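You operate a simulated robot arm through the tools that you are given. There is no shell and no other tool.

You run a simulated robot arm. Do the job below in one go: nothing can be reset, and whatever is moved stays where it is left.

Task
Push the carton between the blue guides and pack the 1 kg weight in its foam block.
Fine: white foam block in the carton, weight marked out in its hole, both flaps down.
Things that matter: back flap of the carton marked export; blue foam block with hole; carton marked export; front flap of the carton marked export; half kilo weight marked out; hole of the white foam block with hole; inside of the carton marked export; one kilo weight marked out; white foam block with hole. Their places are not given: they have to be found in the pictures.

Only the result counts: the job must be done as asked and must still hold three seconds after the hand-in. Knocking over, shifting, dropping, spilling or breaking anything else fails it.

Robot
A 6-joint arm with a four-finger gripper, fixed in place. Base frame: the origin is at the foot of the arm, x ahead of it, y to its left, z up. Readings come in m, rad, newtons and seconds.
Its first joint turns from -2.897 to 2.897 rad. Payload 3.43 kg.
The tool frame sits at the grasp point between the pads (the TCP): z along the fingers, y along the line on which they close. The tips reach 0.03 m beyond it. The gripper opens to 0.12 m. The gripper's body begins 0.085 m behind the TCP.
Orientation is that of the tool frame in the base frame, as a unit quaternion [w, x, y, z]. With the fingers straight down and closing along the base's y, the tool's x points along the base's -x, its y along +y and its z along -z.

Tools
- The arm moves only by the tool arm_command. Its argument "series" is a list that holds one entry, the list of rows, each a list of 7 numbers: the shift along the tool's x, y, z in units of 400 mm (1.0 is 400 mm), then the turn, a rotation vector about the tool's x, y, z in units of 180 degrees (1.0 is 180 degrees), then the opening, from 0 (shut) to 1 (fully open). In form: [[[dx, dy, dz, wx, wy, wz, jaw], ...]]. A call has 1 to 20 rows; each row is the pose to reach, as a shift and turn from the pose commanded when the call began, along the tool's axes at that moment. A call with a number of a shift or a turn outside -1 to 1 is refused whole. Each row takes 0.2 s and may step no farther than 0.05 m and 0.15 rad from the row before; otherwise, or with a gripper value out of range, the whole call is refused. A pose out of reach is approached as far as the arm can. The call stops where the force on the tool passes 40 N (or 10 N more than at its start, if that is more) or the arm is blocked; 0.2 s more then pass. Each finger halts on what it meets, pressing with about 27 N; the grip force reading is that of the motor and also rises with nothing between the fingers. The clock runs only during rows and for 0.2 s after the last one: add rows that repeat a pose to give the fingers time. It gives the time, the measured TCP pose, the force on the tool (base axes), the opening and the grip force at its end, in the units of the frame above (readings bear some noise), with the torque about the TCP (base axes, N m) and any sound that the robot's microphone picked up, and new pictures: "views" is both (left out), scene, wrist or none.
- Cameras (640 x 400 px; columns grow to the right, rows downward): "scene" is fixed at [0.4009, 0.6514, 1.5052]; the picture's right is [-0.96, -0.27, 0.00], its down [-0.16, 0.59, -0.79] and it looks along [0.21, -0.76, -0.61] (base axes); focal length 319 px, centre (320, 200). "wrist" rides on the gripper at [0.071, -0.017, -0.121] in the tool frame; the picture's right is [0.23, 0.97, 0.00], its down [-0.81, 0.19, -0.55] and it looks along [-0.54, 0.13, 0.83] (tool axes); focal length 275 px, centre (320, 200).
- locate(camera, pixels): for up to 12 pixels [column, row] of the newest picture of that camera ("zoom" is the newest enlarged one), the place [x, y, z] in the base frame of the surface seen there, good to about 0.003 m. The clock stands still meanwhile.
- inspect(camera, box): a new picture of the part [left, top, right, bottom] of that camera's present view, enlarged. The clock stands still meanwhile.
- hand_in(): hands the job in; it is judged then, once.

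Open the gripper and draw the arm clear of the work before you hand the job in, unless the task says otherwise.

The tools are called after ">>>" by a JSON object that holds its "method" and its "body". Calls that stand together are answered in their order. arm_command: Moves the arm, as the interface text tells. Its arguments: {"type":"object","properties":{"series":{"type":"array"},"views":{"type":"string","enum":["both","scene","wrist","none"]}},"required":["series"]} The other tools are called the same way: locate (camera, pixels) gives the place of the surface under pixels of a picture; inspect (camera, box) takes an enlarged picture of a part of a camera's view; hand_in () hands the job in.

At the start:

```text
time: 0.0
tcp_pos: [0.4563, -0.1467, 1.1903]
tool_rot: [-0.001, 0.001, 1.0, -0.002]
force: [1.3, -0.9, 0.3]
moment: [0.01, -0.01, -0.02]
opening: 0.1201
gripper_force: 0.0
```

scene: 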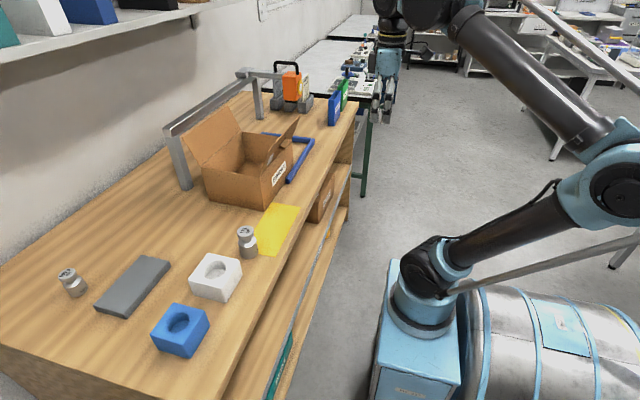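
wrist: 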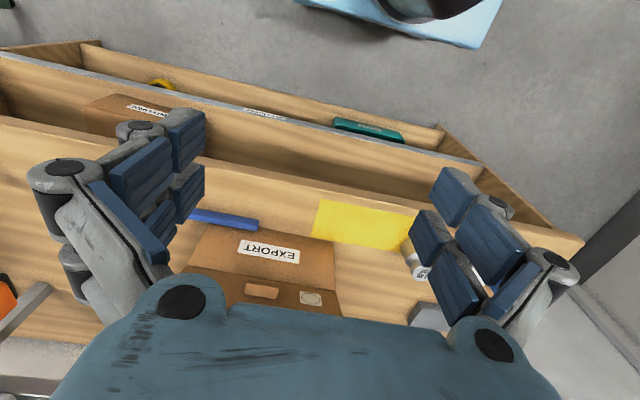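

I start by looking closer at the work area in the scene picture: the carton (around 245,165), the white block (215,277), the blue block (180,330), and the weights (247,240) and (72,282).

>>> {"method": "inspect", "body": {"camera": "scene", "box": [160, 60, 360, 220]}}

>>> {"method": "inspect", "body": {"camera": "scene", "box": [40, 200, 300, 370]}}

```text
2.50 times, centred on (260, 140) of scene
```

zoom: 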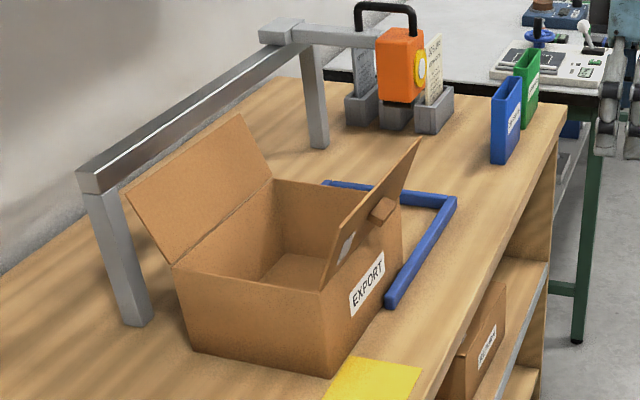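

```text
2.35 times, centred on (170, 285) of scene
```

zoom: 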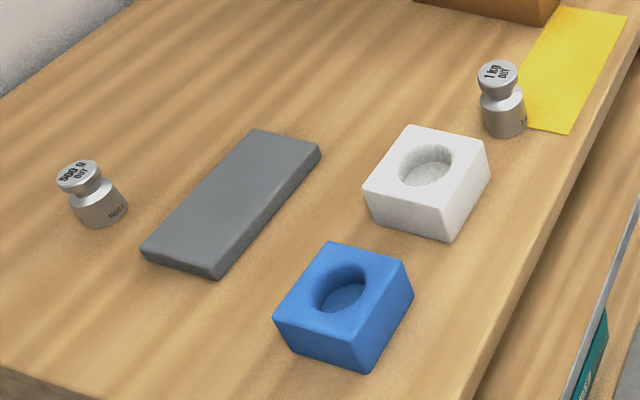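

The near weight is marked "1 kg" and the far one "500 g". I now measure points of the carton, flaps, guides, blocks and weights in the scene picture.

>>> {"method": "locate", "body": {"camera": "scene", "pixels": [[231, 166], [289, 176], [292, 204], [237, 200], [289, 164], [269, 133], [207, 109], [181, 131], [206, 195], [321, 117], [327, 115], [296, 153]]}}

>>> {"method": "locate", "body": {"camera": "scene", "pixels": [[290, 134], [313, 140], [341, 140], [317, 182], [264, 132], [300, 138], [288, 180], [270, 205], [205, 175], [260, 188], [275, 165], [311, 155]]}}

>>> {"method": "locate", "body": {"camera": "scene", "pixels": [[210, 252], [240, 260], [218, 287], [190, 277], [212, 270], [243, 232], [248, 240], [248, 254], [67, 272], [178, 318], [130, 285], [200, 287]]}}

```text
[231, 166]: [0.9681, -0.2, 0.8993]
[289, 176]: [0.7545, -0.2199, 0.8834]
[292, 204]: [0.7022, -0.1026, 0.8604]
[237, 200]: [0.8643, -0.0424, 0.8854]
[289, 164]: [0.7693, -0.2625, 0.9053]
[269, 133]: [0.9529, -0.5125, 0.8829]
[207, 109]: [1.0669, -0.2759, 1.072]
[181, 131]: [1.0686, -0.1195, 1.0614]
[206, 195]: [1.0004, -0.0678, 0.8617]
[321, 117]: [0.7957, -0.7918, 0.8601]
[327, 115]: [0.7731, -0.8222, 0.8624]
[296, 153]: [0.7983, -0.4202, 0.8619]
```

```text
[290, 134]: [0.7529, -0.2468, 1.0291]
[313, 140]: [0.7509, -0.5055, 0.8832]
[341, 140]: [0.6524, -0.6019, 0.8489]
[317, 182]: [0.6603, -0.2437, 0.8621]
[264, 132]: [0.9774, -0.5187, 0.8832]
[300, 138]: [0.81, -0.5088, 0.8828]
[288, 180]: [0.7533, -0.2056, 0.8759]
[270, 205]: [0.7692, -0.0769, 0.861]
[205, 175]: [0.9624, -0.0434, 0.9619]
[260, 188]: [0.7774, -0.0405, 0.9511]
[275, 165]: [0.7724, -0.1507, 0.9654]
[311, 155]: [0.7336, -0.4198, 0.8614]
```

```text
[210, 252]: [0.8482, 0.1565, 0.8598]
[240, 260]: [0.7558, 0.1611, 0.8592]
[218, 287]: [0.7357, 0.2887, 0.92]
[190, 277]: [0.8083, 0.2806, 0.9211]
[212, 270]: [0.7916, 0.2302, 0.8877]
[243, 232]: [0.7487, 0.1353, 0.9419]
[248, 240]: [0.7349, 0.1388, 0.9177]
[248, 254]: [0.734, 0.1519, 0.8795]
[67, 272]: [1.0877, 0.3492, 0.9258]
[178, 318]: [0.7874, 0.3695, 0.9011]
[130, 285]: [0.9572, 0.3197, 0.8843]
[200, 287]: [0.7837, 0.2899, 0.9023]
```

The bench top is at about z=0.861; I zoom in on the carton and guides to get exact edges.

>>> {"method": "inspect", "body": {"camera": "scene", "box": [170, 95, 330, 215]}}

>>> {"method": "inspect", "body": {"camera": "wrist", "box": [140, 180, 460, 330]}}

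```text
3.33 times, centred on (250, 155) of scene
```

zoom: 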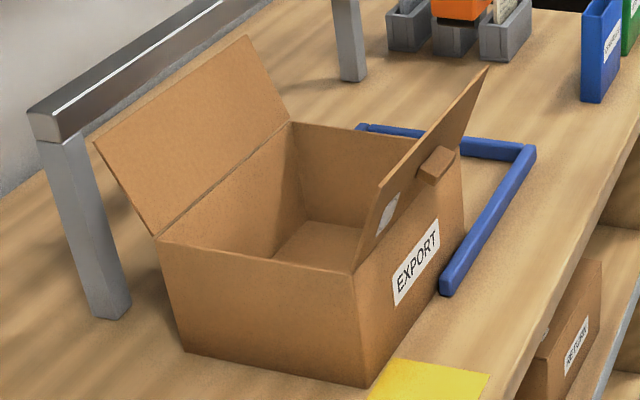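

```text
2.00 times, centred on (300, 255) of wrist
```

zoom: 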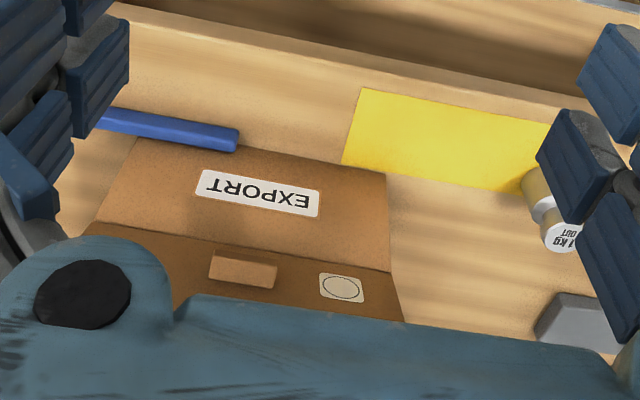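

I locate carton corners, the guide ends and the flap corners from the zoom (converted to scene pixels).

>>> {"method": "locate", "body": {"camera": "scene", "pixels": [[264, 210], [210, 199.5], [258.5, 177.5], [203, 167], [240.5, 132.5], [287.5, 181], [312, 140], [264, 132.8], [183, 139], [228, 107], [299, 117], [268, 150]]}}

>>> {"method": "locate", "body": {"camera": "scene", "pixels": [[245, 165], [250, 170], [255, 150], [225, 155], [284, 145], [276, 148], [287, 140], [291, 150], [275, 190], [260, 135], [172, 128], [255, 80]]}}

>>> {"method": "locate", "body": {"camera": "scene", "pixels": [[188, 185], [192, 175], [258, 110], [278, 105], [290, 85], [282, 95], [305, 100], [332, 110], [263, 72], [243, 72], [165, 130], [281, 75]]}}

```text
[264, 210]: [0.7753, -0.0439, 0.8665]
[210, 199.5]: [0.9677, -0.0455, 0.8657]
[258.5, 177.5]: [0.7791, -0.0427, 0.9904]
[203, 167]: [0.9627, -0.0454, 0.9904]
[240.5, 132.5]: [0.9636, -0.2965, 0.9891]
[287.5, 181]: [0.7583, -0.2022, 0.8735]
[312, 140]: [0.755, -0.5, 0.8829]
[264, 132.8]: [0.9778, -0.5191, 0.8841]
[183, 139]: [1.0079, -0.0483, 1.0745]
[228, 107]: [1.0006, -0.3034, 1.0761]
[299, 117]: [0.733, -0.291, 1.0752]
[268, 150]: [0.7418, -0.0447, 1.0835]
```

```text
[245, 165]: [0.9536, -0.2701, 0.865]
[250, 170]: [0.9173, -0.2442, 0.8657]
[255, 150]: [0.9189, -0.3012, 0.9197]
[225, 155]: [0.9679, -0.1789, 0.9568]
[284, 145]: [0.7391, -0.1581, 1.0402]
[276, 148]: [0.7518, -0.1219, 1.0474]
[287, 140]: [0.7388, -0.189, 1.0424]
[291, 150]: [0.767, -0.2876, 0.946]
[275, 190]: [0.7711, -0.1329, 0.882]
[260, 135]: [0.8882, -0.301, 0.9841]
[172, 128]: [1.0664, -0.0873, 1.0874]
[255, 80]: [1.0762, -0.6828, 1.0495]
```

```text
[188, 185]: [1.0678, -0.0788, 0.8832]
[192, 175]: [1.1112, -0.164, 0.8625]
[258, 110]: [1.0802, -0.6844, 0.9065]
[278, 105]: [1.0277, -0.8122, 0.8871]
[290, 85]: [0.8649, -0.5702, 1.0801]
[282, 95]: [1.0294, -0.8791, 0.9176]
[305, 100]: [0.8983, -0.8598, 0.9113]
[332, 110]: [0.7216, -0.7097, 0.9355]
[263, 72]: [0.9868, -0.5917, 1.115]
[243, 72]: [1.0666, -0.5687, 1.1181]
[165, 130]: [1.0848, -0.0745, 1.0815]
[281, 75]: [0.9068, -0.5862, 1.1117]
```

The carton sits at x 0.775–0.968, y −0.302 to −0.044, rim z 0.99, with the front guide at x≈0.755 and the stop guide at y≈−0.51. I move the arm up and forward to look down on the carton and whatever guide is hidden behind it.

>>> {"method": "arm_command", "body": {"series": [[[-0.082, -0.036, -0.039, 0, 0, 0, 1], [-0.164, -0.072, -0.078, 0, 0, 0, 1], [-0.246, -0.108, -0.117, 0, 0, 0, 1], [-0.328, -0.144, -0.156, 0, 0, 0, 1], [-0.41, -0.18, -0.195, 0, 0, 0, 1], [-0.492, -0.215, -0.234, 0, 0, 0, 1], [-0.575, -0.25, -0.275, 0, 0, 0, 1]]], "views": "both"}}

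```text
time: 1.6
tcp_pos: [0.6687, -0.2462, 1.31]
tool_rot: [0.006, 0.0, 1.0, -0.002]
force: [-0.4, 0.4, -0.2]
moment: [-0.04, -0.1, 0.01]
opening: 0.12
gripper_force: 0.0
```

scene: 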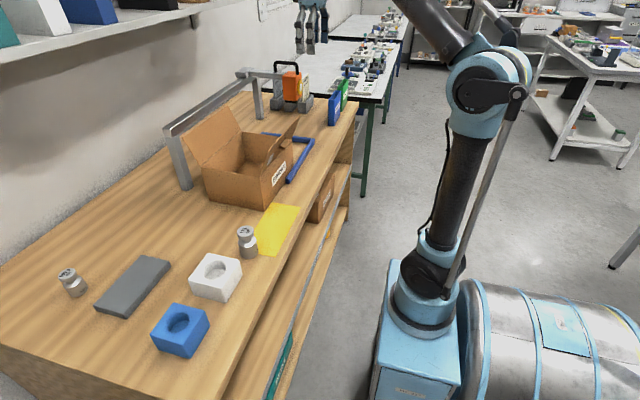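
wrist: 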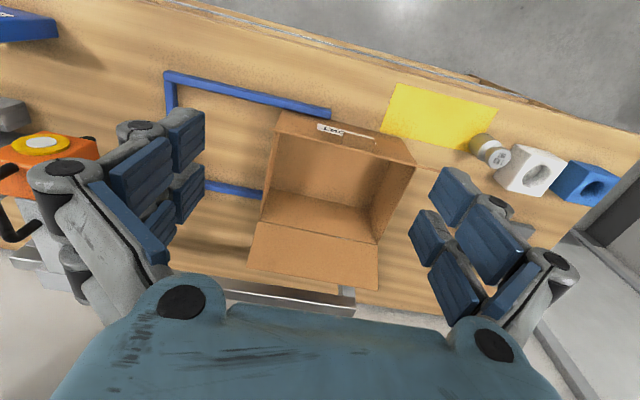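

The wrist picture now shows the guides as a U: front bar (165–330, 75–115), stop bar (170, 95) and back bar (205–262, 188). I measure them.

>>> {"method": "inspect", "body": {"camera": "wrist", "box": [150, 60, 470, 260]}}

>>> {"method": "locate", "body": {"camera": "wrist", "pixels": [[325, 111], [325, 117], [325, 106], [170, 80], [170, 100], [215, 186], [258, 190], [258, 195], [235, 189], [248, 90], [230, 200], [208, 181]]}}

>>> {"method": "locate", "body": {"camera": "wrist", "pixels": [[283, 116], [412, 163], [380, 240], [258, 222], [252, 262], [378, 285], [330, 180], [345, 160], [340, 270], [20, 150], [60, 150], [90, 170]]}}

```text
2.00 times, centred on (310, 160) of wrist
```

zoom: 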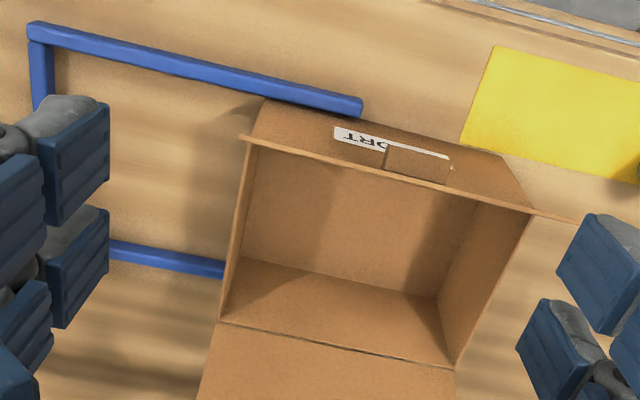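

```text
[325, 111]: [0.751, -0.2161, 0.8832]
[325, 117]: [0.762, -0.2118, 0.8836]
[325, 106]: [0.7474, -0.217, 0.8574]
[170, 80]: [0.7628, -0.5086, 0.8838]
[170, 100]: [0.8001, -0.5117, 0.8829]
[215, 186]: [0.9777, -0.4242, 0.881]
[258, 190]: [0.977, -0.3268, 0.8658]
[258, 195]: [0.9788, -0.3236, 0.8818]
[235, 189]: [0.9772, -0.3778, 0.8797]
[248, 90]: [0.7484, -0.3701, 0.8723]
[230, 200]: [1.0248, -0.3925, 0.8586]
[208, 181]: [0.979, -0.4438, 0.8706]
```

```text
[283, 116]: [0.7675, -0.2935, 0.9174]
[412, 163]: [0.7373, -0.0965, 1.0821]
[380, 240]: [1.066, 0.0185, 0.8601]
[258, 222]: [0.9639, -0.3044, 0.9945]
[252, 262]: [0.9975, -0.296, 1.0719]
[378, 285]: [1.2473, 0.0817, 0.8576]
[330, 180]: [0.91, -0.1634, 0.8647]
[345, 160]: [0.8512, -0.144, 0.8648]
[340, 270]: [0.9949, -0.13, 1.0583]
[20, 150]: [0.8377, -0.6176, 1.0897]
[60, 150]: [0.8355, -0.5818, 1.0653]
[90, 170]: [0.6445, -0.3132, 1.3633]
```

The guides leave a channel x≈0.764–0.977 with the stop at y≈−0.50, so the carton must go 0.2 m straight along −y. Next I fly over to the foam blocks and weights for a close look.

>>> {"method": "arm_command", "body": {"series": [[[0.027, 0.09, 0.048, 0, 0, 0, 1], [0.054, 0.18, 0.096, 0, 0, 0, 1], [0.081, 0.27, 0.144, 0, 0, 0, 1], [0.108, 0.36, 0.192, 0, 0, 0, 1], [0.135, 0.45, 0.24, 0, 0, 0, 1], [0.162, 0.54, 0.288, 0, 0, 0, 1], [0.189, 0.63, 0.336, 0, 0, 0, 1], [0.216, 0.72, 0.384, 0, 0, 0, 1], [0.243, 0.81, 0.432, 0, 0, 0, 1], [0.27, 0.9, 0.48, 0, 0, 0, 1], [0.297, 0.99, 0.525, 0, 0, 0, 1], [0.297, 0.99, 0.525, 0, 0, 0, 1], [0.297, 0.99, 0.525, 0, 0, 0, 1]]], "views": "both"}}

```text
time: 4.4
tcp_pos: [0.5536, 0.1482, 1.0962]
tool_rot: [0.005, 0.0, 1.0, -0.001]
force: [0.4, 0.0, 0.0]
moment: [0.0, 0.0, 0.0]
opening: 0.1199
gripper_force: 0.1
```

scene: 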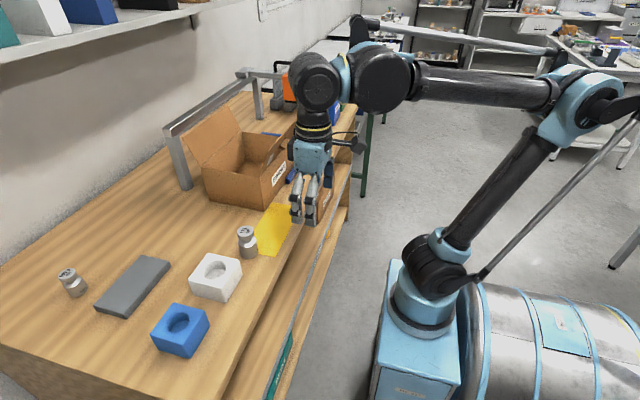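
wrist: 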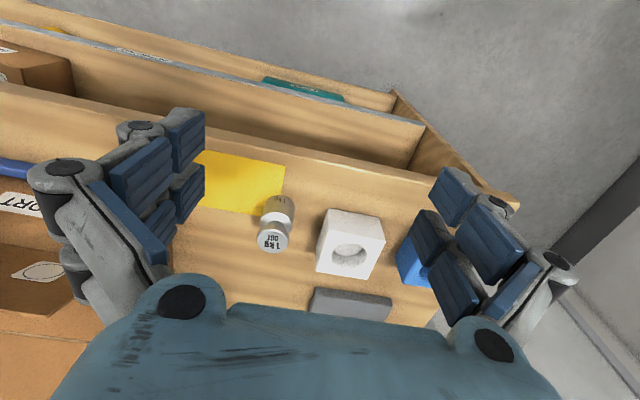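

The white block is at (350,243) and the 1 kg weight at (275,222) in the wrist picture; I zoom in and measure them.

>>> {"method": "inspect", "body": {"camera": "wrist", "box": [230, 180, 410, 300]}}

>>> {"method": "locate", "body": {"camera": "wrist", "pixels": [[331, 211], [382, 219], [372, 273], [320, 263], [348, 251], [335, 250], [362, 250], [348, 243], [348, 262], [345, 225], [273, 241], [265, 225]]}}

```text
3.33 times, centred on (320, 240) of wrist
```

zoom: 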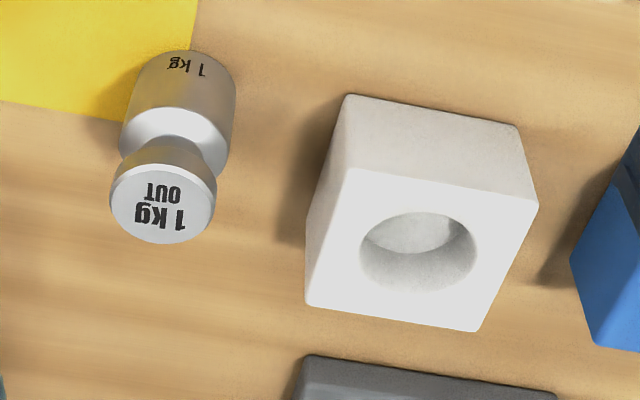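

```text
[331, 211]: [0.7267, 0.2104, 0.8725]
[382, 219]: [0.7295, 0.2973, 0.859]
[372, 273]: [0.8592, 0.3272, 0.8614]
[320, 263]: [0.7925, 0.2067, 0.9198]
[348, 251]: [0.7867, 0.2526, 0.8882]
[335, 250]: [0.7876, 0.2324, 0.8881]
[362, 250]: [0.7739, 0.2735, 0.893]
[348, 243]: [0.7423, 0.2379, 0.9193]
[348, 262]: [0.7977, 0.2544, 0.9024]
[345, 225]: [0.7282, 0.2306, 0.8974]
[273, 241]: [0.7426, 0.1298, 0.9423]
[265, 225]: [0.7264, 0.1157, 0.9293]
```

I take exact points from this zoom: block top corners, hole rim and the weight's knob and shoulder.

>>> {"method": "locate", "body": {"camera": "zoom", "pixels": [[354, 177], [530, 209], [472, 323], [314, 299], [355, 250], [481, 250], [418, 207], [418, 297], [415, 235], [352, 105], [514, 132], [430, 180]]}}

>>> {"method": "locate", "body": {"camera": "zoom", "pixels": [[163, 207], [118, 205], [210, 205], [163, 238], [163, 180], [175, 155], [180, 115], [220, 130], [130, 120], [185, 65], [180, 90], [170, 128]]}}

```text
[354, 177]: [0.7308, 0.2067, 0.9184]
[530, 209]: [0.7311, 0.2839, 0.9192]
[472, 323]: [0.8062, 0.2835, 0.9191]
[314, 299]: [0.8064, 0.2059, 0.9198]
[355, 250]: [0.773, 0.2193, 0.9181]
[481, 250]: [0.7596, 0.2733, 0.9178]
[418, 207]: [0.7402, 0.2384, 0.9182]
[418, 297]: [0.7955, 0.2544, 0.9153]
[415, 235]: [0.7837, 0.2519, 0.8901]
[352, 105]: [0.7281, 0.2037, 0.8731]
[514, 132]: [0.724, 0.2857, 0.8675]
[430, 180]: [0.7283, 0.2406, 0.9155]
```

```text
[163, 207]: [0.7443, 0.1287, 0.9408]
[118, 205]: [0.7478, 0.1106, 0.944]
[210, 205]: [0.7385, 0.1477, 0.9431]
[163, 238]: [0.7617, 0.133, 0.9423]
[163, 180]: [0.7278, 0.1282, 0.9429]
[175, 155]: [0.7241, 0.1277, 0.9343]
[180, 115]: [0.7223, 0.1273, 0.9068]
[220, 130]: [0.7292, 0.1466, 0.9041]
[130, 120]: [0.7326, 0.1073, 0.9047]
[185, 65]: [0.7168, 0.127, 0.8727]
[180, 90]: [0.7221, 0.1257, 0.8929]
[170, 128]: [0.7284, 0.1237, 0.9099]
```

White block: centre ≈(0.7685, 0.245), 82 mm square, top z 0.9195, hole floor ≈0.889; weight axis ≈(0.7445, 0.129), knob top z 0.943. I check the neighbours (blue block, grey slab) for finger room.

>>> {"method": "locate", "body": {"camera": "scene", "pixels": [[176, 304], [209, 315], [189, 356], [150, 338], [152, 332], [190, 341], [170, 263], [128, 318], [144, 255], [95, 307], [162, 288], [204, 322]]}}

>>> {"method": "inspect", "body": {"camera": "scene", "box": [220, 100, 400, 240]}}

```text
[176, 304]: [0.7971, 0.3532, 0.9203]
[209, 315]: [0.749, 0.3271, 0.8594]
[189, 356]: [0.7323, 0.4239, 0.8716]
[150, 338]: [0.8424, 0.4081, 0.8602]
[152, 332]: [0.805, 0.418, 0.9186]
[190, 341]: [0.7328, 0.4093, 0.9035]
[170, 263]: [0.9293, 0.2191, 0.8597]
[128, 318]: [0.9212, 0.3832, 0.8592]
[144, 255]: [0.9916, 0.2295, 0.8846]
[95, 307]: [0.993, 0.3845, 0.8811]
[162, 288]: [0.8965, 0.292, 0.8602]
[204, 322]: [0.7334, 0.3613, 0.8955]
```

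```text
2.86 times, centred on (310, 170) of scene
```

zoom: 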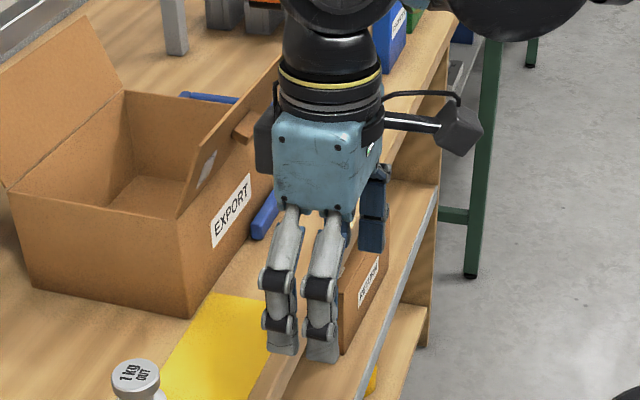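

The blue block begins at y≈0.327 and the slab at x≈0.92, leaving enough finger room around the white block. I move above the white block centre with the jaws set to about 96 mm.

>>> {"method": "arm_command", "body": {"series": [[[-0.09, 0.04, 0.0275, 0, 0, 0, 0.8], [-0.18, 0.08, 0.055, 0, 0, 0, 0.8], [-0.27, 0.12, 0.0825, 0, 0, 0, 0.8], [-0.36, 0.16, 0.11, 0, 0, 0, 0.8], [-0.45, 0.2, 0.1375, 0, 0, 0, 0.8], [-0.5375, 0.242, 0.165, 0, 0, 0, 0.8], [-0.5375, 0.242, 0.165, 0, 0, 0, 0.8], [-0.5375, 0.242, 0.165, 0, 0, 0, 0.8], [-0.5375, 0.242, 0.165, 0, 0, 0, 0.8]]], "views": "both"}}

```text
time: 6.4
tcp_pos: [0.7685, 0.245, 1.0341]
tool_rot: [0.005, -0.001, 1.0, -0.001]
force: [-0.8, 0.0, -0.4]
moment: [-0.01, -0.01, -0.04]
opening: 0.0959
gripper_force: 0.0
```

scene: 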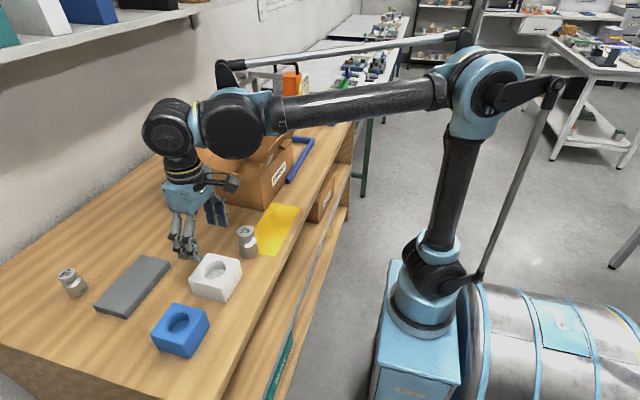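
wrist: 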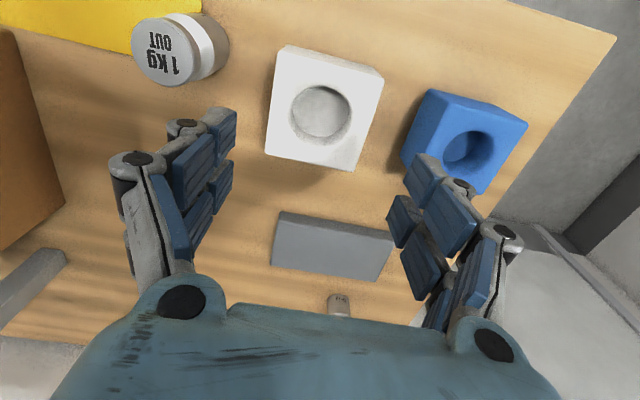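

The reading says the TCP is over the block centre, but the fingers in the scene picture look off at about (188,245); I zoom to check this before going down.

>>> {"method": "inspect", "body": {"camera": "scene", "box": [120, 150, 290, 310]}}

>>> {"method": "inspect", "body": {"camera": "wrist", "box": [100, 20, 560, 330]}}

```text
2.50 times, centred on (205, 230) of scene
```

zoom: 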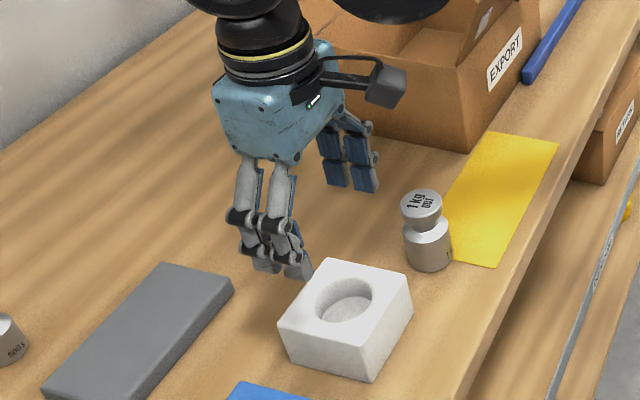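

```text
1.29 times, centred on (330, 175) of wrist
```

zoom: 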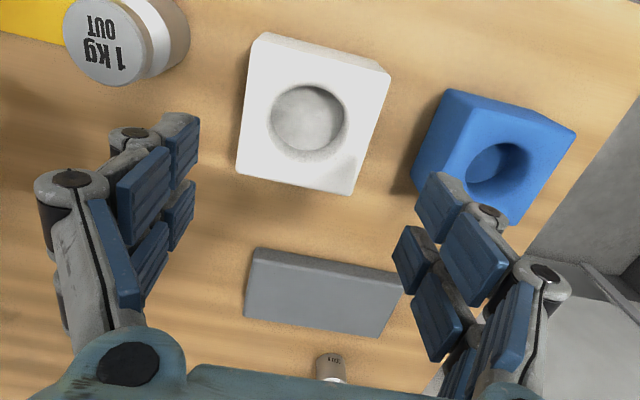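

The fingers straddle the block correctly (tips at about (191,259) and (219,224) on either side of it). I go straight down to TCP z≈0.915 with open jaws.

>>> {"method": "arm_command", "body": {"series": [[[0, 0, 0.075, 0, 0, 0, 0.8], [0, 0, 0.15, 0, 0, 0, 0.8], [0, 0, 0.225, 0, 0, 0, 0.8], [0, 0, 0.2975, 0, 0, 0, 0.8], [0, 0, 0.2975, 0, 0, 0, 0.8], [0, 0, 0.2975, 0, 0, 0, 0.8]]], "views": "both"}}

```text
time: 7.8
tcp_pos: [0.7709, 0.2453, 0.9133]
tool_rot: [0.006, 0.001, 1.0, -0.002]
force: [0.2, -0.9, -1.0]
moment: [-0.03, -0.02, 0.04]
opening: 0.0962
gripper_force: 0.0
```

scene: 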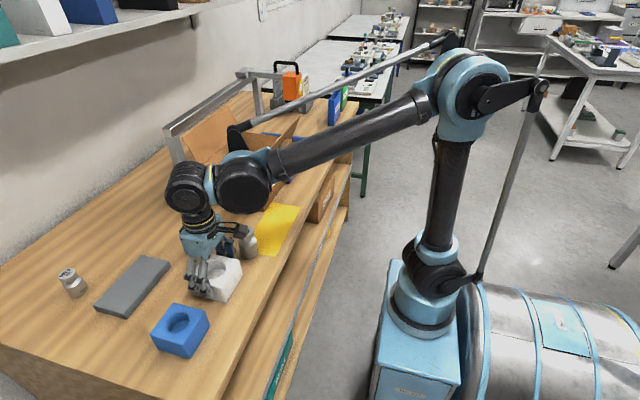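
wrist: 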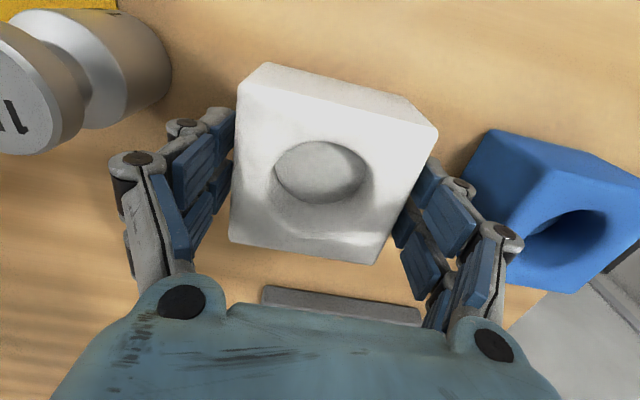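

The block is between the fingers at (335,170) in the wrist picture with space on both sides. I close on it.

>>> {"method": "arm_command", "body": {"series": [[[0, 0, 0, 0, 0, 0, 0], [0, 0, 0, 0, 0, 0, 0], [0, 0, 0, 0, 0, 0, 0], [0, 0, 0, 0, 0, 0, 0]]], "views": "wrist"}}

```text
time: 8.8
tcp_pos: [0.7687, 0.2449, 0.9145]
tool_rot: [0.005, 0.0, 1.0, -0.001]
force: [0.2, 0.3, 3.4]
moment: [-0.11, -0.01, 0.0]
opening: 0.0872
gripper_force: 26.8
```

wrist: 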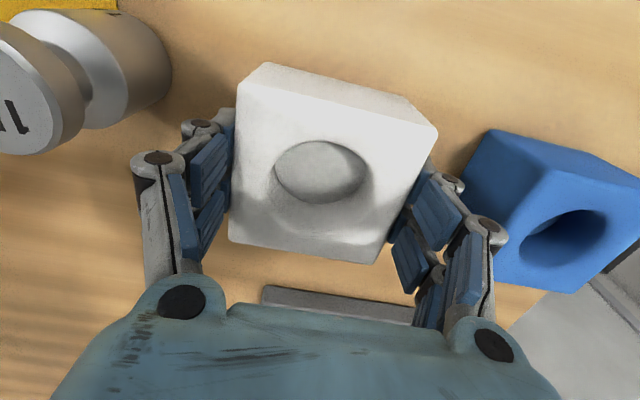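

The grip holds at 0.087 m with 26.8 N. I lift the block straight up to z≈1.11 and check it.

>>> {"method": "arm_command", "body": {"series": [[[0, 0, -0.05, 0, 0, 0, 0], [0, 0, -0.12, 0, 0, 0, 0], [0, 0, -0.2, 0, 0, 0, 0], [0, 0, -0.29, 0, 0, 0, 0], [0, 0, -0.39, 0, 0, 0, 0], [0, 0, -0.49, 0, 0, 0, 0], [0, 0, -0.49, 0, 0, 0, 0]]], "views": "both"}}

```text
time: 10.4
tcp_pos: [0.7682, 0.2461, 1.1107]
tool_rot: [0.005, -0.001, 1.0, -0.001]
force: [0.7, -0.7, 0.7]
moment: [-0.01, -0.01, -0.02]
opening: 0.0868
gripper_force: 27.0
```

scene: 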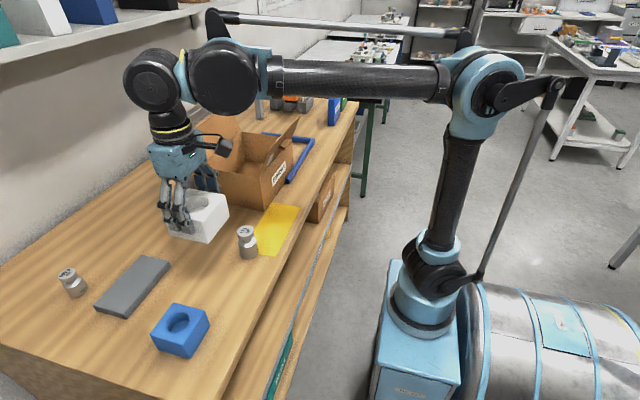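
wrist: 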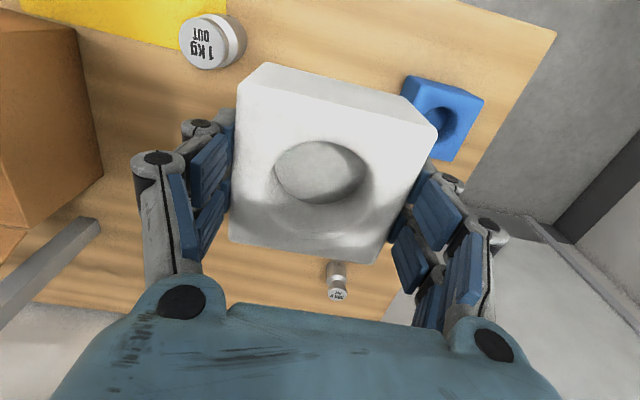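

The block is held well, hole up. I carry it at z≈1.11 over the carton to about (0.877, −0.155).

>>> {"method": "arm_command", "body": {"series": [[[-0.04, -0.1, 0, 0, 0, 0, 0], [-0.08, -0.2, 0, 0, 0, 0, 0], [-0.12, -0.3, 0, 0, 0, 0, 0], [-0.16, -0.4, 0, 0, 0, 0, 0], [-0.2, -0.5, 0, 0, 0, 0, 0], [-0.23, -0.6, 0, 0, 0, 0, 0], [-0.26, -0.7, 0, 0, 0, 0, 0], [-0.2725, -0.8, 0, 0, 0, 0, 0], [-0.2725, -0.9, 0, 0, 0, 0, 0], [-0.2725, -1.0, 0, 0, 0, 0, 0], [-0.2725, -1.0, 0, 0, 0, 0, 0], [-0.2725, -1.0, 0, 0, 0, 0, 0]]], "views": "both"}}

```text
time: 13.0
tcp_pos: [0.8761, -0.1539, 1.1115]
tool_rot: [0.005, 0.0, 1.0, 0.0]
force: [0.3, -0.3, 0.8]
moment: [0.01, -0.02, 0.01]
opening: 0.0869
gripper_force: 27.1
```

scene: 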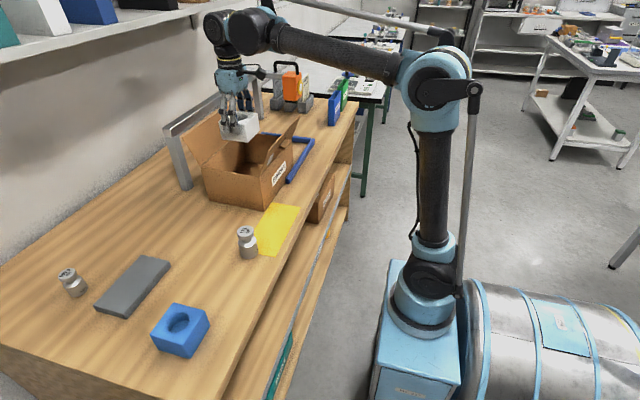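
wrist: 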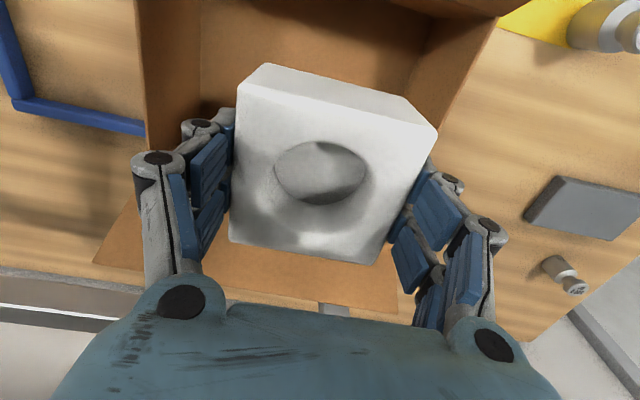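

The block hangs over the carton's inside. I shift 15 mm more toward −y and lower it slowly to just above the carton floor (TCP z≈0.920).

>>> {"method": "arm_command", "body": {"series": [[[0, -0.0375, 0, 0, 0, 0, 0], [0, -0.0375, 0.1, 0, 0, 0, 0], [0, -0.0375, 0.2, 0, 0, 0, 0], [0, -0.0375, 0.28, 0, 0, 0, 0], [0, -0.0375, 0.35, 0, 0, 0, 0], [0, -0.0375, 0.41, 0, 0, 0, 0], [0, -0.0375, 0.45, 0, 0, 0, 0], [0, -0.0375, 0.465, 0, 0, 0, 0], [0, -0.0375, 0.479, 0, 0, 0, 0], [0, -0.0375, 0.479, 0, 0, 0, 0]]], "views": "both"}}

```text
time: 15.2
tcp_pos: [0.8784, -0.1702, 0.9196]
tool_rot: [0.005, 0.0, 1.0, -0.001]
force: [-0.8, 0.0, 0.3]
moment: [-0.01, 0.0, -0.01]
opening: 0.0869
gripper_force: 27.2
```

scene: 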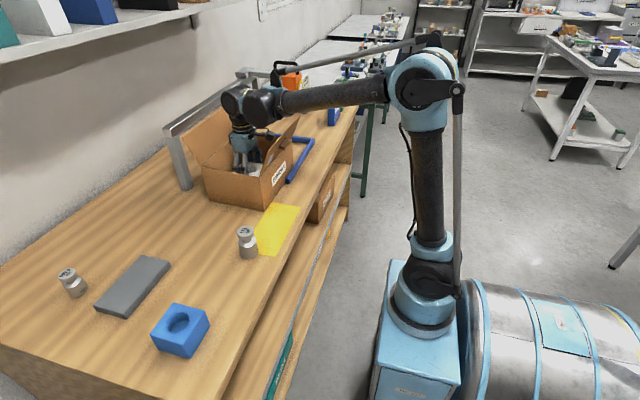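
wrist: 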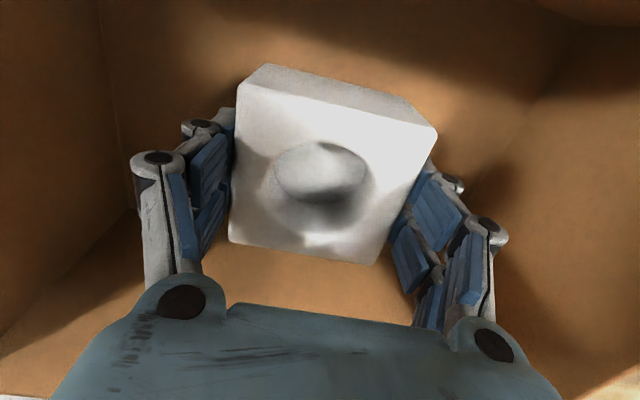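

No contact force yet (0.3 N in z). I lower a few millimetres more to feel the floor.

>>> {"method": "arm_command", "body": {"series": [[[0, 0, 0.004, 0, 0, 0, 0], [0, 0, 0.008, 0, 0, 0, 0], [0, 0, 0.008, 0, 0, 0, 0]]], "views": "none"}}

```text
time: 16.0
tcp_pos: [0.8783, -0.1693, 0.9177]
tool_rot: [0.005, 0.0, 1.0, -0.001]
force: [2.4, -1.2, 30.1]
moment: [-0.06, -0.11, 0.01]
opening: 0.0872
gripper_force: 26.9
```

The block stands on the floor (30 N up). I open the jaws and rise straight out of the carton.

>>> {"method": "arm_command", "body": {"series": [[[0, 0, 0, 0, 0, 0, 0.85], [0, 0, 0, 0, 0, 0, 0.85], [0, 0, -0.03, 0, 0, 0, 0.85], [0, 0, -0.1, 0, 0, 0, 0.85], [0, 0, -0.2, 0, 0, 0, 0.85], [0, 0, -0.3, 0, 0, 0, 0.85], [0, 0, -0.4, 0, 0, 0, 0.85], [0, 0, -0.5, 0, 0, 0, 0.85], [0, 0, -0.5, 0, 0, 0, 0.85]]], "views": "both"}}

```text
time: 18.0
tcp_pos: [0.8772, -0.1696, 1.1157]
tool_rot: [0.005, 0.0, 1.0, -0.001]
force: [-0.1, -0.4, 0.3]
moment: [0.0, 0.01, -0.02]
opening: 0.1019
gripper_force: 0.0
```

scene: 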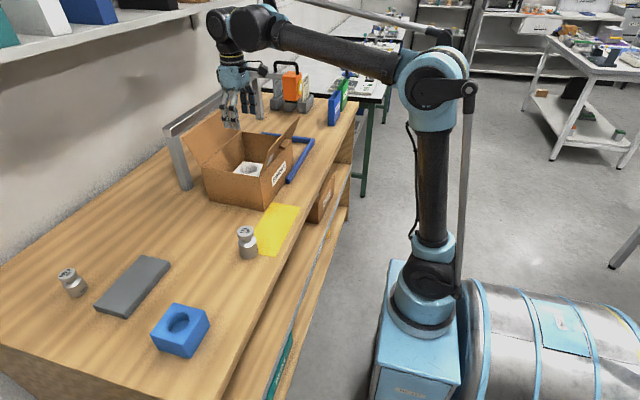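
wrist: 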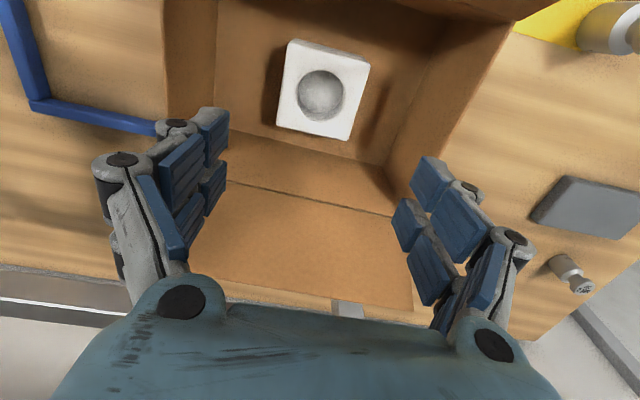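

The white block stands in the carton. I zoom in to measure where the hole now is, at about (320,95) in the wrist picture.

>>> {"method": "inspect", "body": {"camera": "wrist", "box": [250, 20, 400, 150]}}

```text
3.08 times, centred on (325, 85) of wrist
```

zoom: 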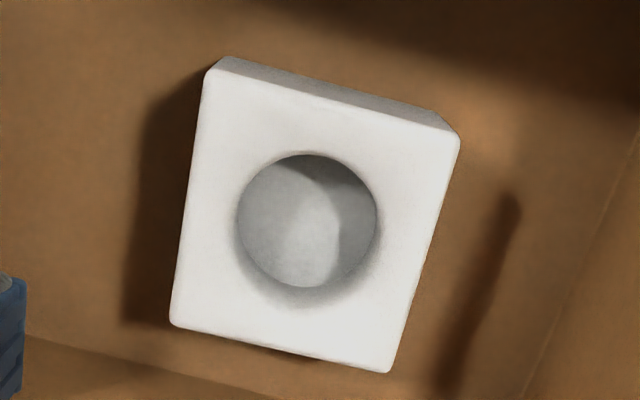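

>>> {"method": "locate", "body": {"camera": "zoom", "pixels": [[212, 75], [452, 140], [388, 365], [178, 318], [232, 220], [384, 220], [305, 150], [305, 296], [300, 230], [200, 190], [425, 240], [290, 340]]}}

```text
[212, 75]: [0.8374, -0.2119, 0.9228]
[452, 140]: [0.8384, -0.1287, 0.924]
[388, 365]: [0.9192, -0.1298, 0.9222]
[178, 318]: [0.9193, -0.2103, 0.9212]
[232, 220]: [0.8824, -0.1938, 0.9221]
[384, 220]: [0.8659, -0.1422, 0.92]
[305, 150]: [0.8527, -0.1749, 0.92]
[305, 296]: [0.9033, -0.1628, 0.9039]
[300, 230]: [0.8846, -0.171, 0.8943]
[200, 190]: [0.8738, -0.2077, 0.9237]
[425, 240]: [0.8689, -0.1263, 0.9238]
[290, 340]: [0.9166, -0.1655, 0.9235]
```

The block centre is (0.8786, −0.170), hole about the same, floor z≈0.894. Now I go back over the 1 kg weight, leaving the carton along +y first.

>>> {"method": "arm_command", "body": {"series": [[[0, 0.1063, -0.02, 0, 0, 0, 0.7], [0, 0.2126, -0.03, 0, 0, 0, 0.6], [0, 0.3189, -0.03, 0, 0, 0, 0.6], [0, 0.425, -0.03, 0, 0, 0, 0.6], [0.066, 0.49, 0.0, 0, 0, 0, 0.6], [0.133, 0.554, 0.04, 0, 0, 0, 0.6], [0.2, 0.618, 0.08, 0, 0, 0, 0.6], [0.266, 0.682, 0.12, 0, 0, 0, 0.6], [0.332, 0.7465, 0.164, 0, 0, 0, 0.6], [0.332, 0.7465, 0.164, 0, 0, 0, 0.6], [0.332, 0.7465, 0.164, 0, 0, 0, 0.6]]], "views": "both"}}

```text
time: 20.4
tcp_pos: [0.7446, 0.1308, 1.0486]
tool_rot: [0.005, 0.0, 1.0, -0.001]
force: [0.2, -0.1, -0.3]
moment: [-0.02, -0.04, 0.03]
opening: 0.0721
gripper_force: 0.0
```

scene: 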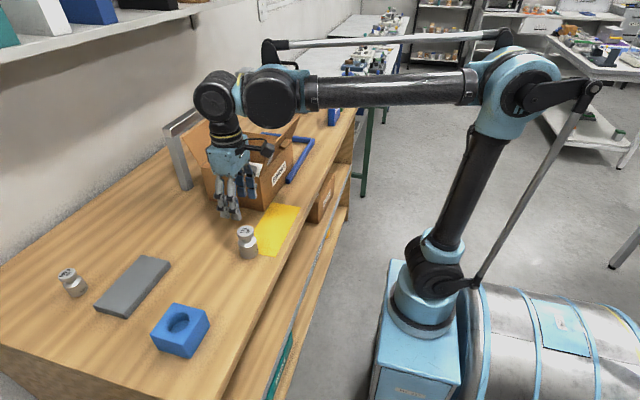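
wrist: 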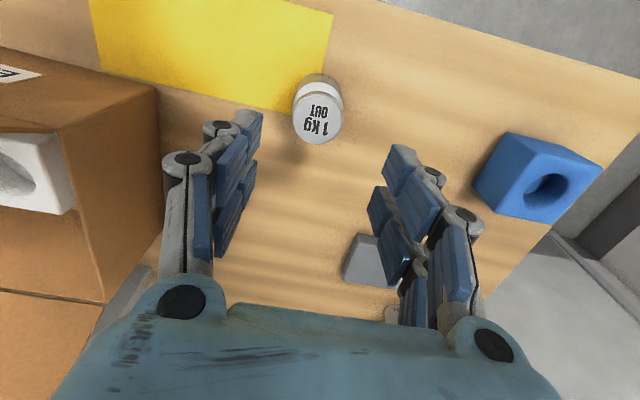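

I zoom on the weight at (318,110) in the wrist picture to fix its axis.

>>> {"method": "inspect", "body": {"camera": "wrist", "box": [270, 60, 370, 160]}}

```text
4.00 times, centred on (320, 110) of wrist
```

zoom: 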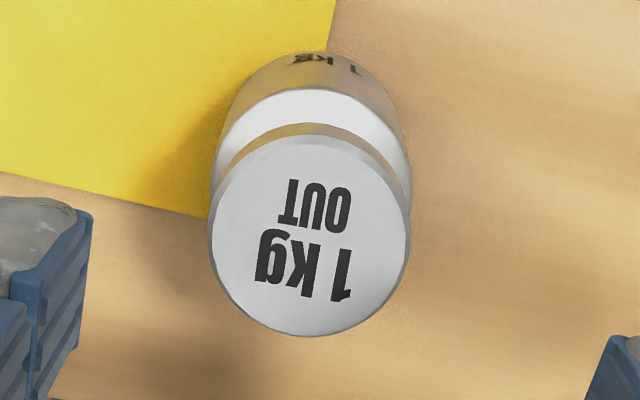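

>>> {"method": "locate", "body": {"camera": "zoom", "pixels": [[309, 237], [214, 237], [404, 237], [309, 145], [309, 330], [309, 128], [311, 105], [222, 150], [398, 140], [310, 60], [245, 90], [375, 85]]}}

```text
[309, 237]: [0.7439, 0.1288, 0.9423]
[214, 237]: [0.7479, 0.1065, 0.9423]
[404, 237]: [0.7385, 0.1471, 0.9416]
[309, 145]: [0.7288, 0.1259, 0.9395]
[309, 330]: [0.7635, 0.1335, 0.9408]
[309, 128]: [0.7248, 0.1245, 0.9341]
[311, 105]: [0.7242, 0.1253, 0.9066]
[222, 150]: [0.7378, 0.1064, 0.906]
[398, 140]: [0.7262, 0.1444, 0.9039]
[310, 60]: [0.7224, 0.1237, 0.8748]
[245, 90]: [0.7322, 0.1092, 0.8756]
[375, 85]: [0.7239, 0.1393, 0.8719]
```

The weight's axis is (0.7447, 0.1285), knob Ø≈41 mm with its top at z≈0.942, body Ø≈47 mm. I lower to TCP z≈0.943 so that the tips stay above the shoulder (z≈0.906).

>>> {"method": "arm_command", "body": {"series": [[[0, -0.005, 0.08, 0, 0, 0, 0.6], [0, -0.005, 0.16, 0, 0, 0, 0.6], [0, -0.005, 0.22, 0, 0, 0, 0.6], [0, -0.005, 0.264, 0, 0, 0, 0.6], [0, -0.005, 0.264, 0, 0, 0, 0.6], [0, -0.005, 0.264, 0, 0, 0, 0.6]]], "views": "both"}}

```text
time: 21.8
tcp_pos: [0.7457, 0.1279, 0.9445]
tool_rot: [0.005, 0.0, 1.0, -0.001]
force: [-0.2, -0.1, -0.1]
moment: [-0.01, 0.0, -0.01]
opening: 0.072
gripper_force: 0.1
```

scene: 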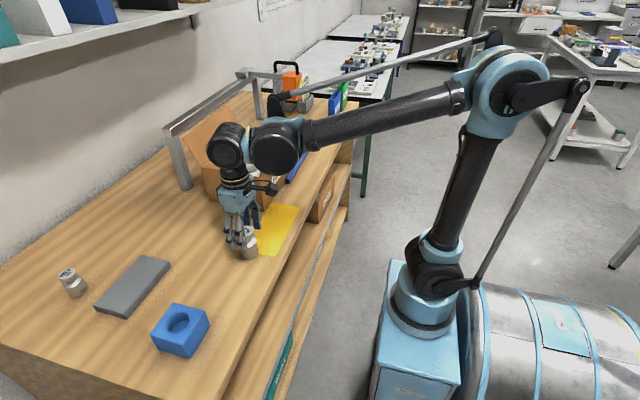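
wrist: 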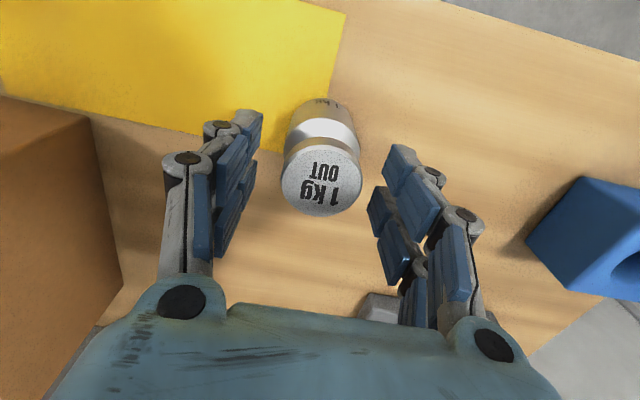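

The knob is centred between the pads at (321,188). I close on it.

>>> {"method": "arm_command", "body": {"series": [[[0, 0, 0, 0, 0, 0, 0], [0, 0, 0, 0, 0, 0, 0], [0, 0, 0, 0, 0, 0, 0], [0, 0, 0, 0, 0, 0, 0], [0, 0, 0, 0, 0, 0, 0]]], "views": "wrist"}}

```text
time: 23.0
tcp_pos: [0.7457, 0.1261, 0.9436]
tool_rot: [0.006, 0.001, 1.0, -0.001]
force: [-0.6, 7.5, 6.3]
moment: [0.27, -0.08, 0.09]
opening: 0.0405
gripper_force: 27.3
```

wrist: 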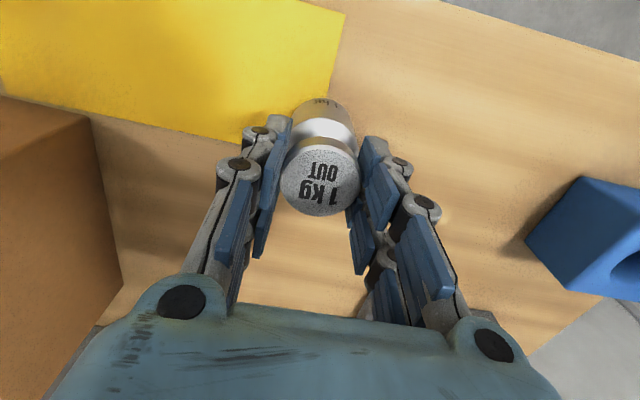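

The knob is held (opening 0.0405 m, 27 N). I lift it gently, straight up.

>>> {"method": "arm_command", "body": {"series": [[[0, 0, -0.02, 0, 0, 0, 0], [0, 0, -0.06, 0, 0, 0, 0], [0, 0, -0.12, 0, 0, 0, 0], [0, 0, -0.2, 0, 0, 0, 0], [0, 0, -0.29, 0, 0, 0, 0], [0, 0, -0.38, 0, 0, 0, 0], [0, 0, -0.45, 0, 0, 0, 0], [0, 0, -0.45, 0, 0, 0, 0]]], "views": "both"}}

```text
time: 24.8
tcp_pos: [0.7433, 0.1269, 1.123]
tool_rot: [0.005, 0.0, 1.0, -0.001]
force: [0.3, 0.1, -9.7]
moment: [-0.01, 0.02, 0.0]
opening: 0.0405
gripper_force: 27.4
```

scene: 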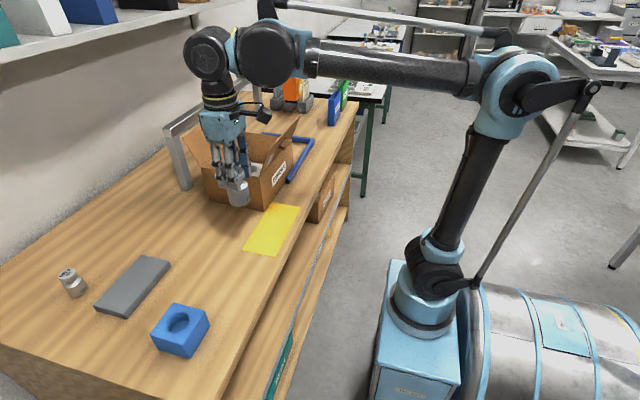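
wrist: 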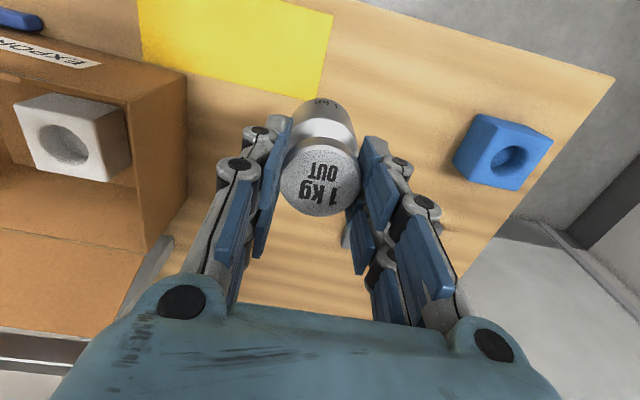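

About 9.7 N hangs on the tool: the 1 kg weight is up. I carry it over the hole at (0.8785, −0.170).

>>> {"method": "arm_command", "body": {"series": [[[-0.0845, -0.08, 0, 0, 0, 0, 0], [-0.169, -0.16, 0, 0, 0, 0, 0], [-0.2535, -0.24, 0, 0, 0, 0, 0], [-0.338, -0.32, 0, 0, 0, 0, 0], [-0.338, -0.4255, 0, 0, 0, 0, 0], [-0.338, -0.531, 0, 0, 0, 0, 0], [-0.338, -0.6365, 0, 0, 0, 0, 0], [-0.338, -0.742, 0, 0, 0, 0, 0], [-0.338, -0.742, 0, 0, 0, 0, 0], [-0.338, -0.742, 0, 0, 0, 0, 0]]], "views": "both"}}

```text
time: 27.0
tcp_pos: [0.8785, -0.1703, 1.1255]
tool_rot: [0.005, 0.0, 1.0, -0.001]
force: [0.2, 0.8, -10.5]
moment: [0.01, 0.0, 0.01]
opening: 0.0406
gripper_force: 26.9
```

scene: 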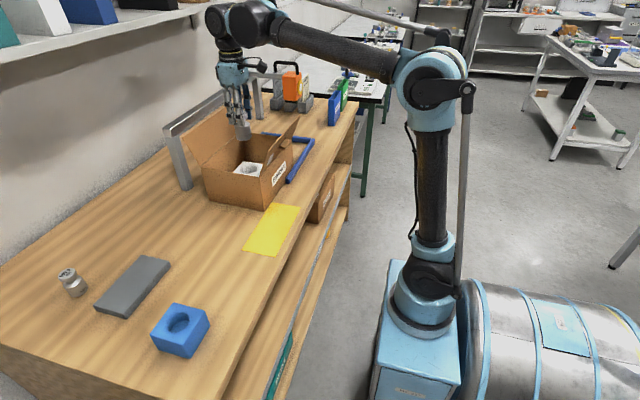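
wrist: 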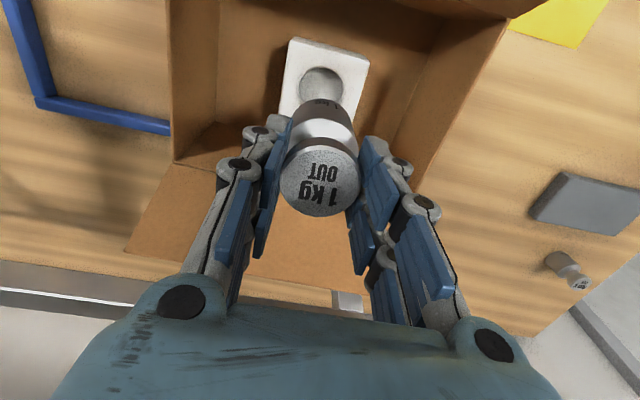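

Position is on the mark. I lower until the weight's bottom is just above the block top and check alignment.

>>> {"method": "arm_command", "body": {"series": [[[0, 0, 0.08, 0, 0, 0, 0], [0, 0, 0.16, 0, 0, 0, 0], [0, 0, 0.23, 0, 0, 0, 0], [0, 0, 0.28, 0, 0, 0, 0], [0, 0, 0.28, 0, 0, 0, 0], [0, 0, 0.28, 0, 0, 0, 0]]], "views": "both"}}

>>> {"method": "inspect", "body": {"camera": "scene", "box": [190, 110, 310, 210]}}

```text
time: 28.4
tcp_pos: [0.8808, -0.1706, 1.0142]
tool_rot: [0.005, 0.0, 1.0, -0.001]
force: [0.1, -0.7, -9.8]
moment: [0.04, 0.0, 0.01]
opening: 0.0405
gripper_force: 26.8
```

scene: 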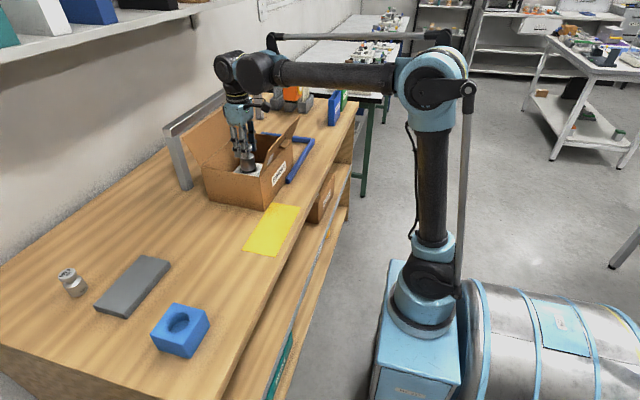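
wrist: 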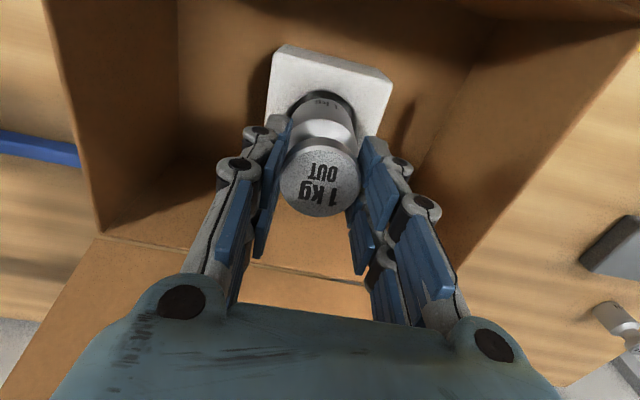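

```text
4.00 times, centred on (250, 160) of scene
```

zoom: 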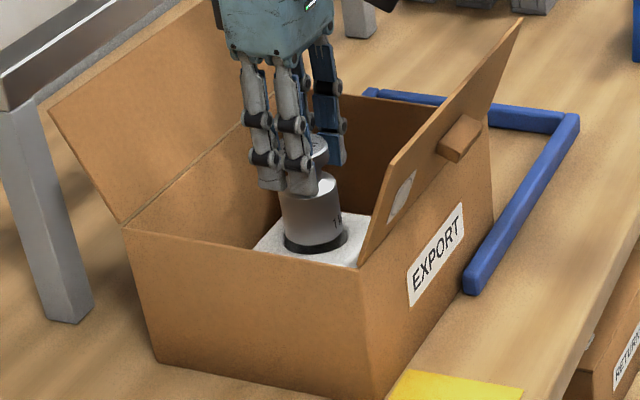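

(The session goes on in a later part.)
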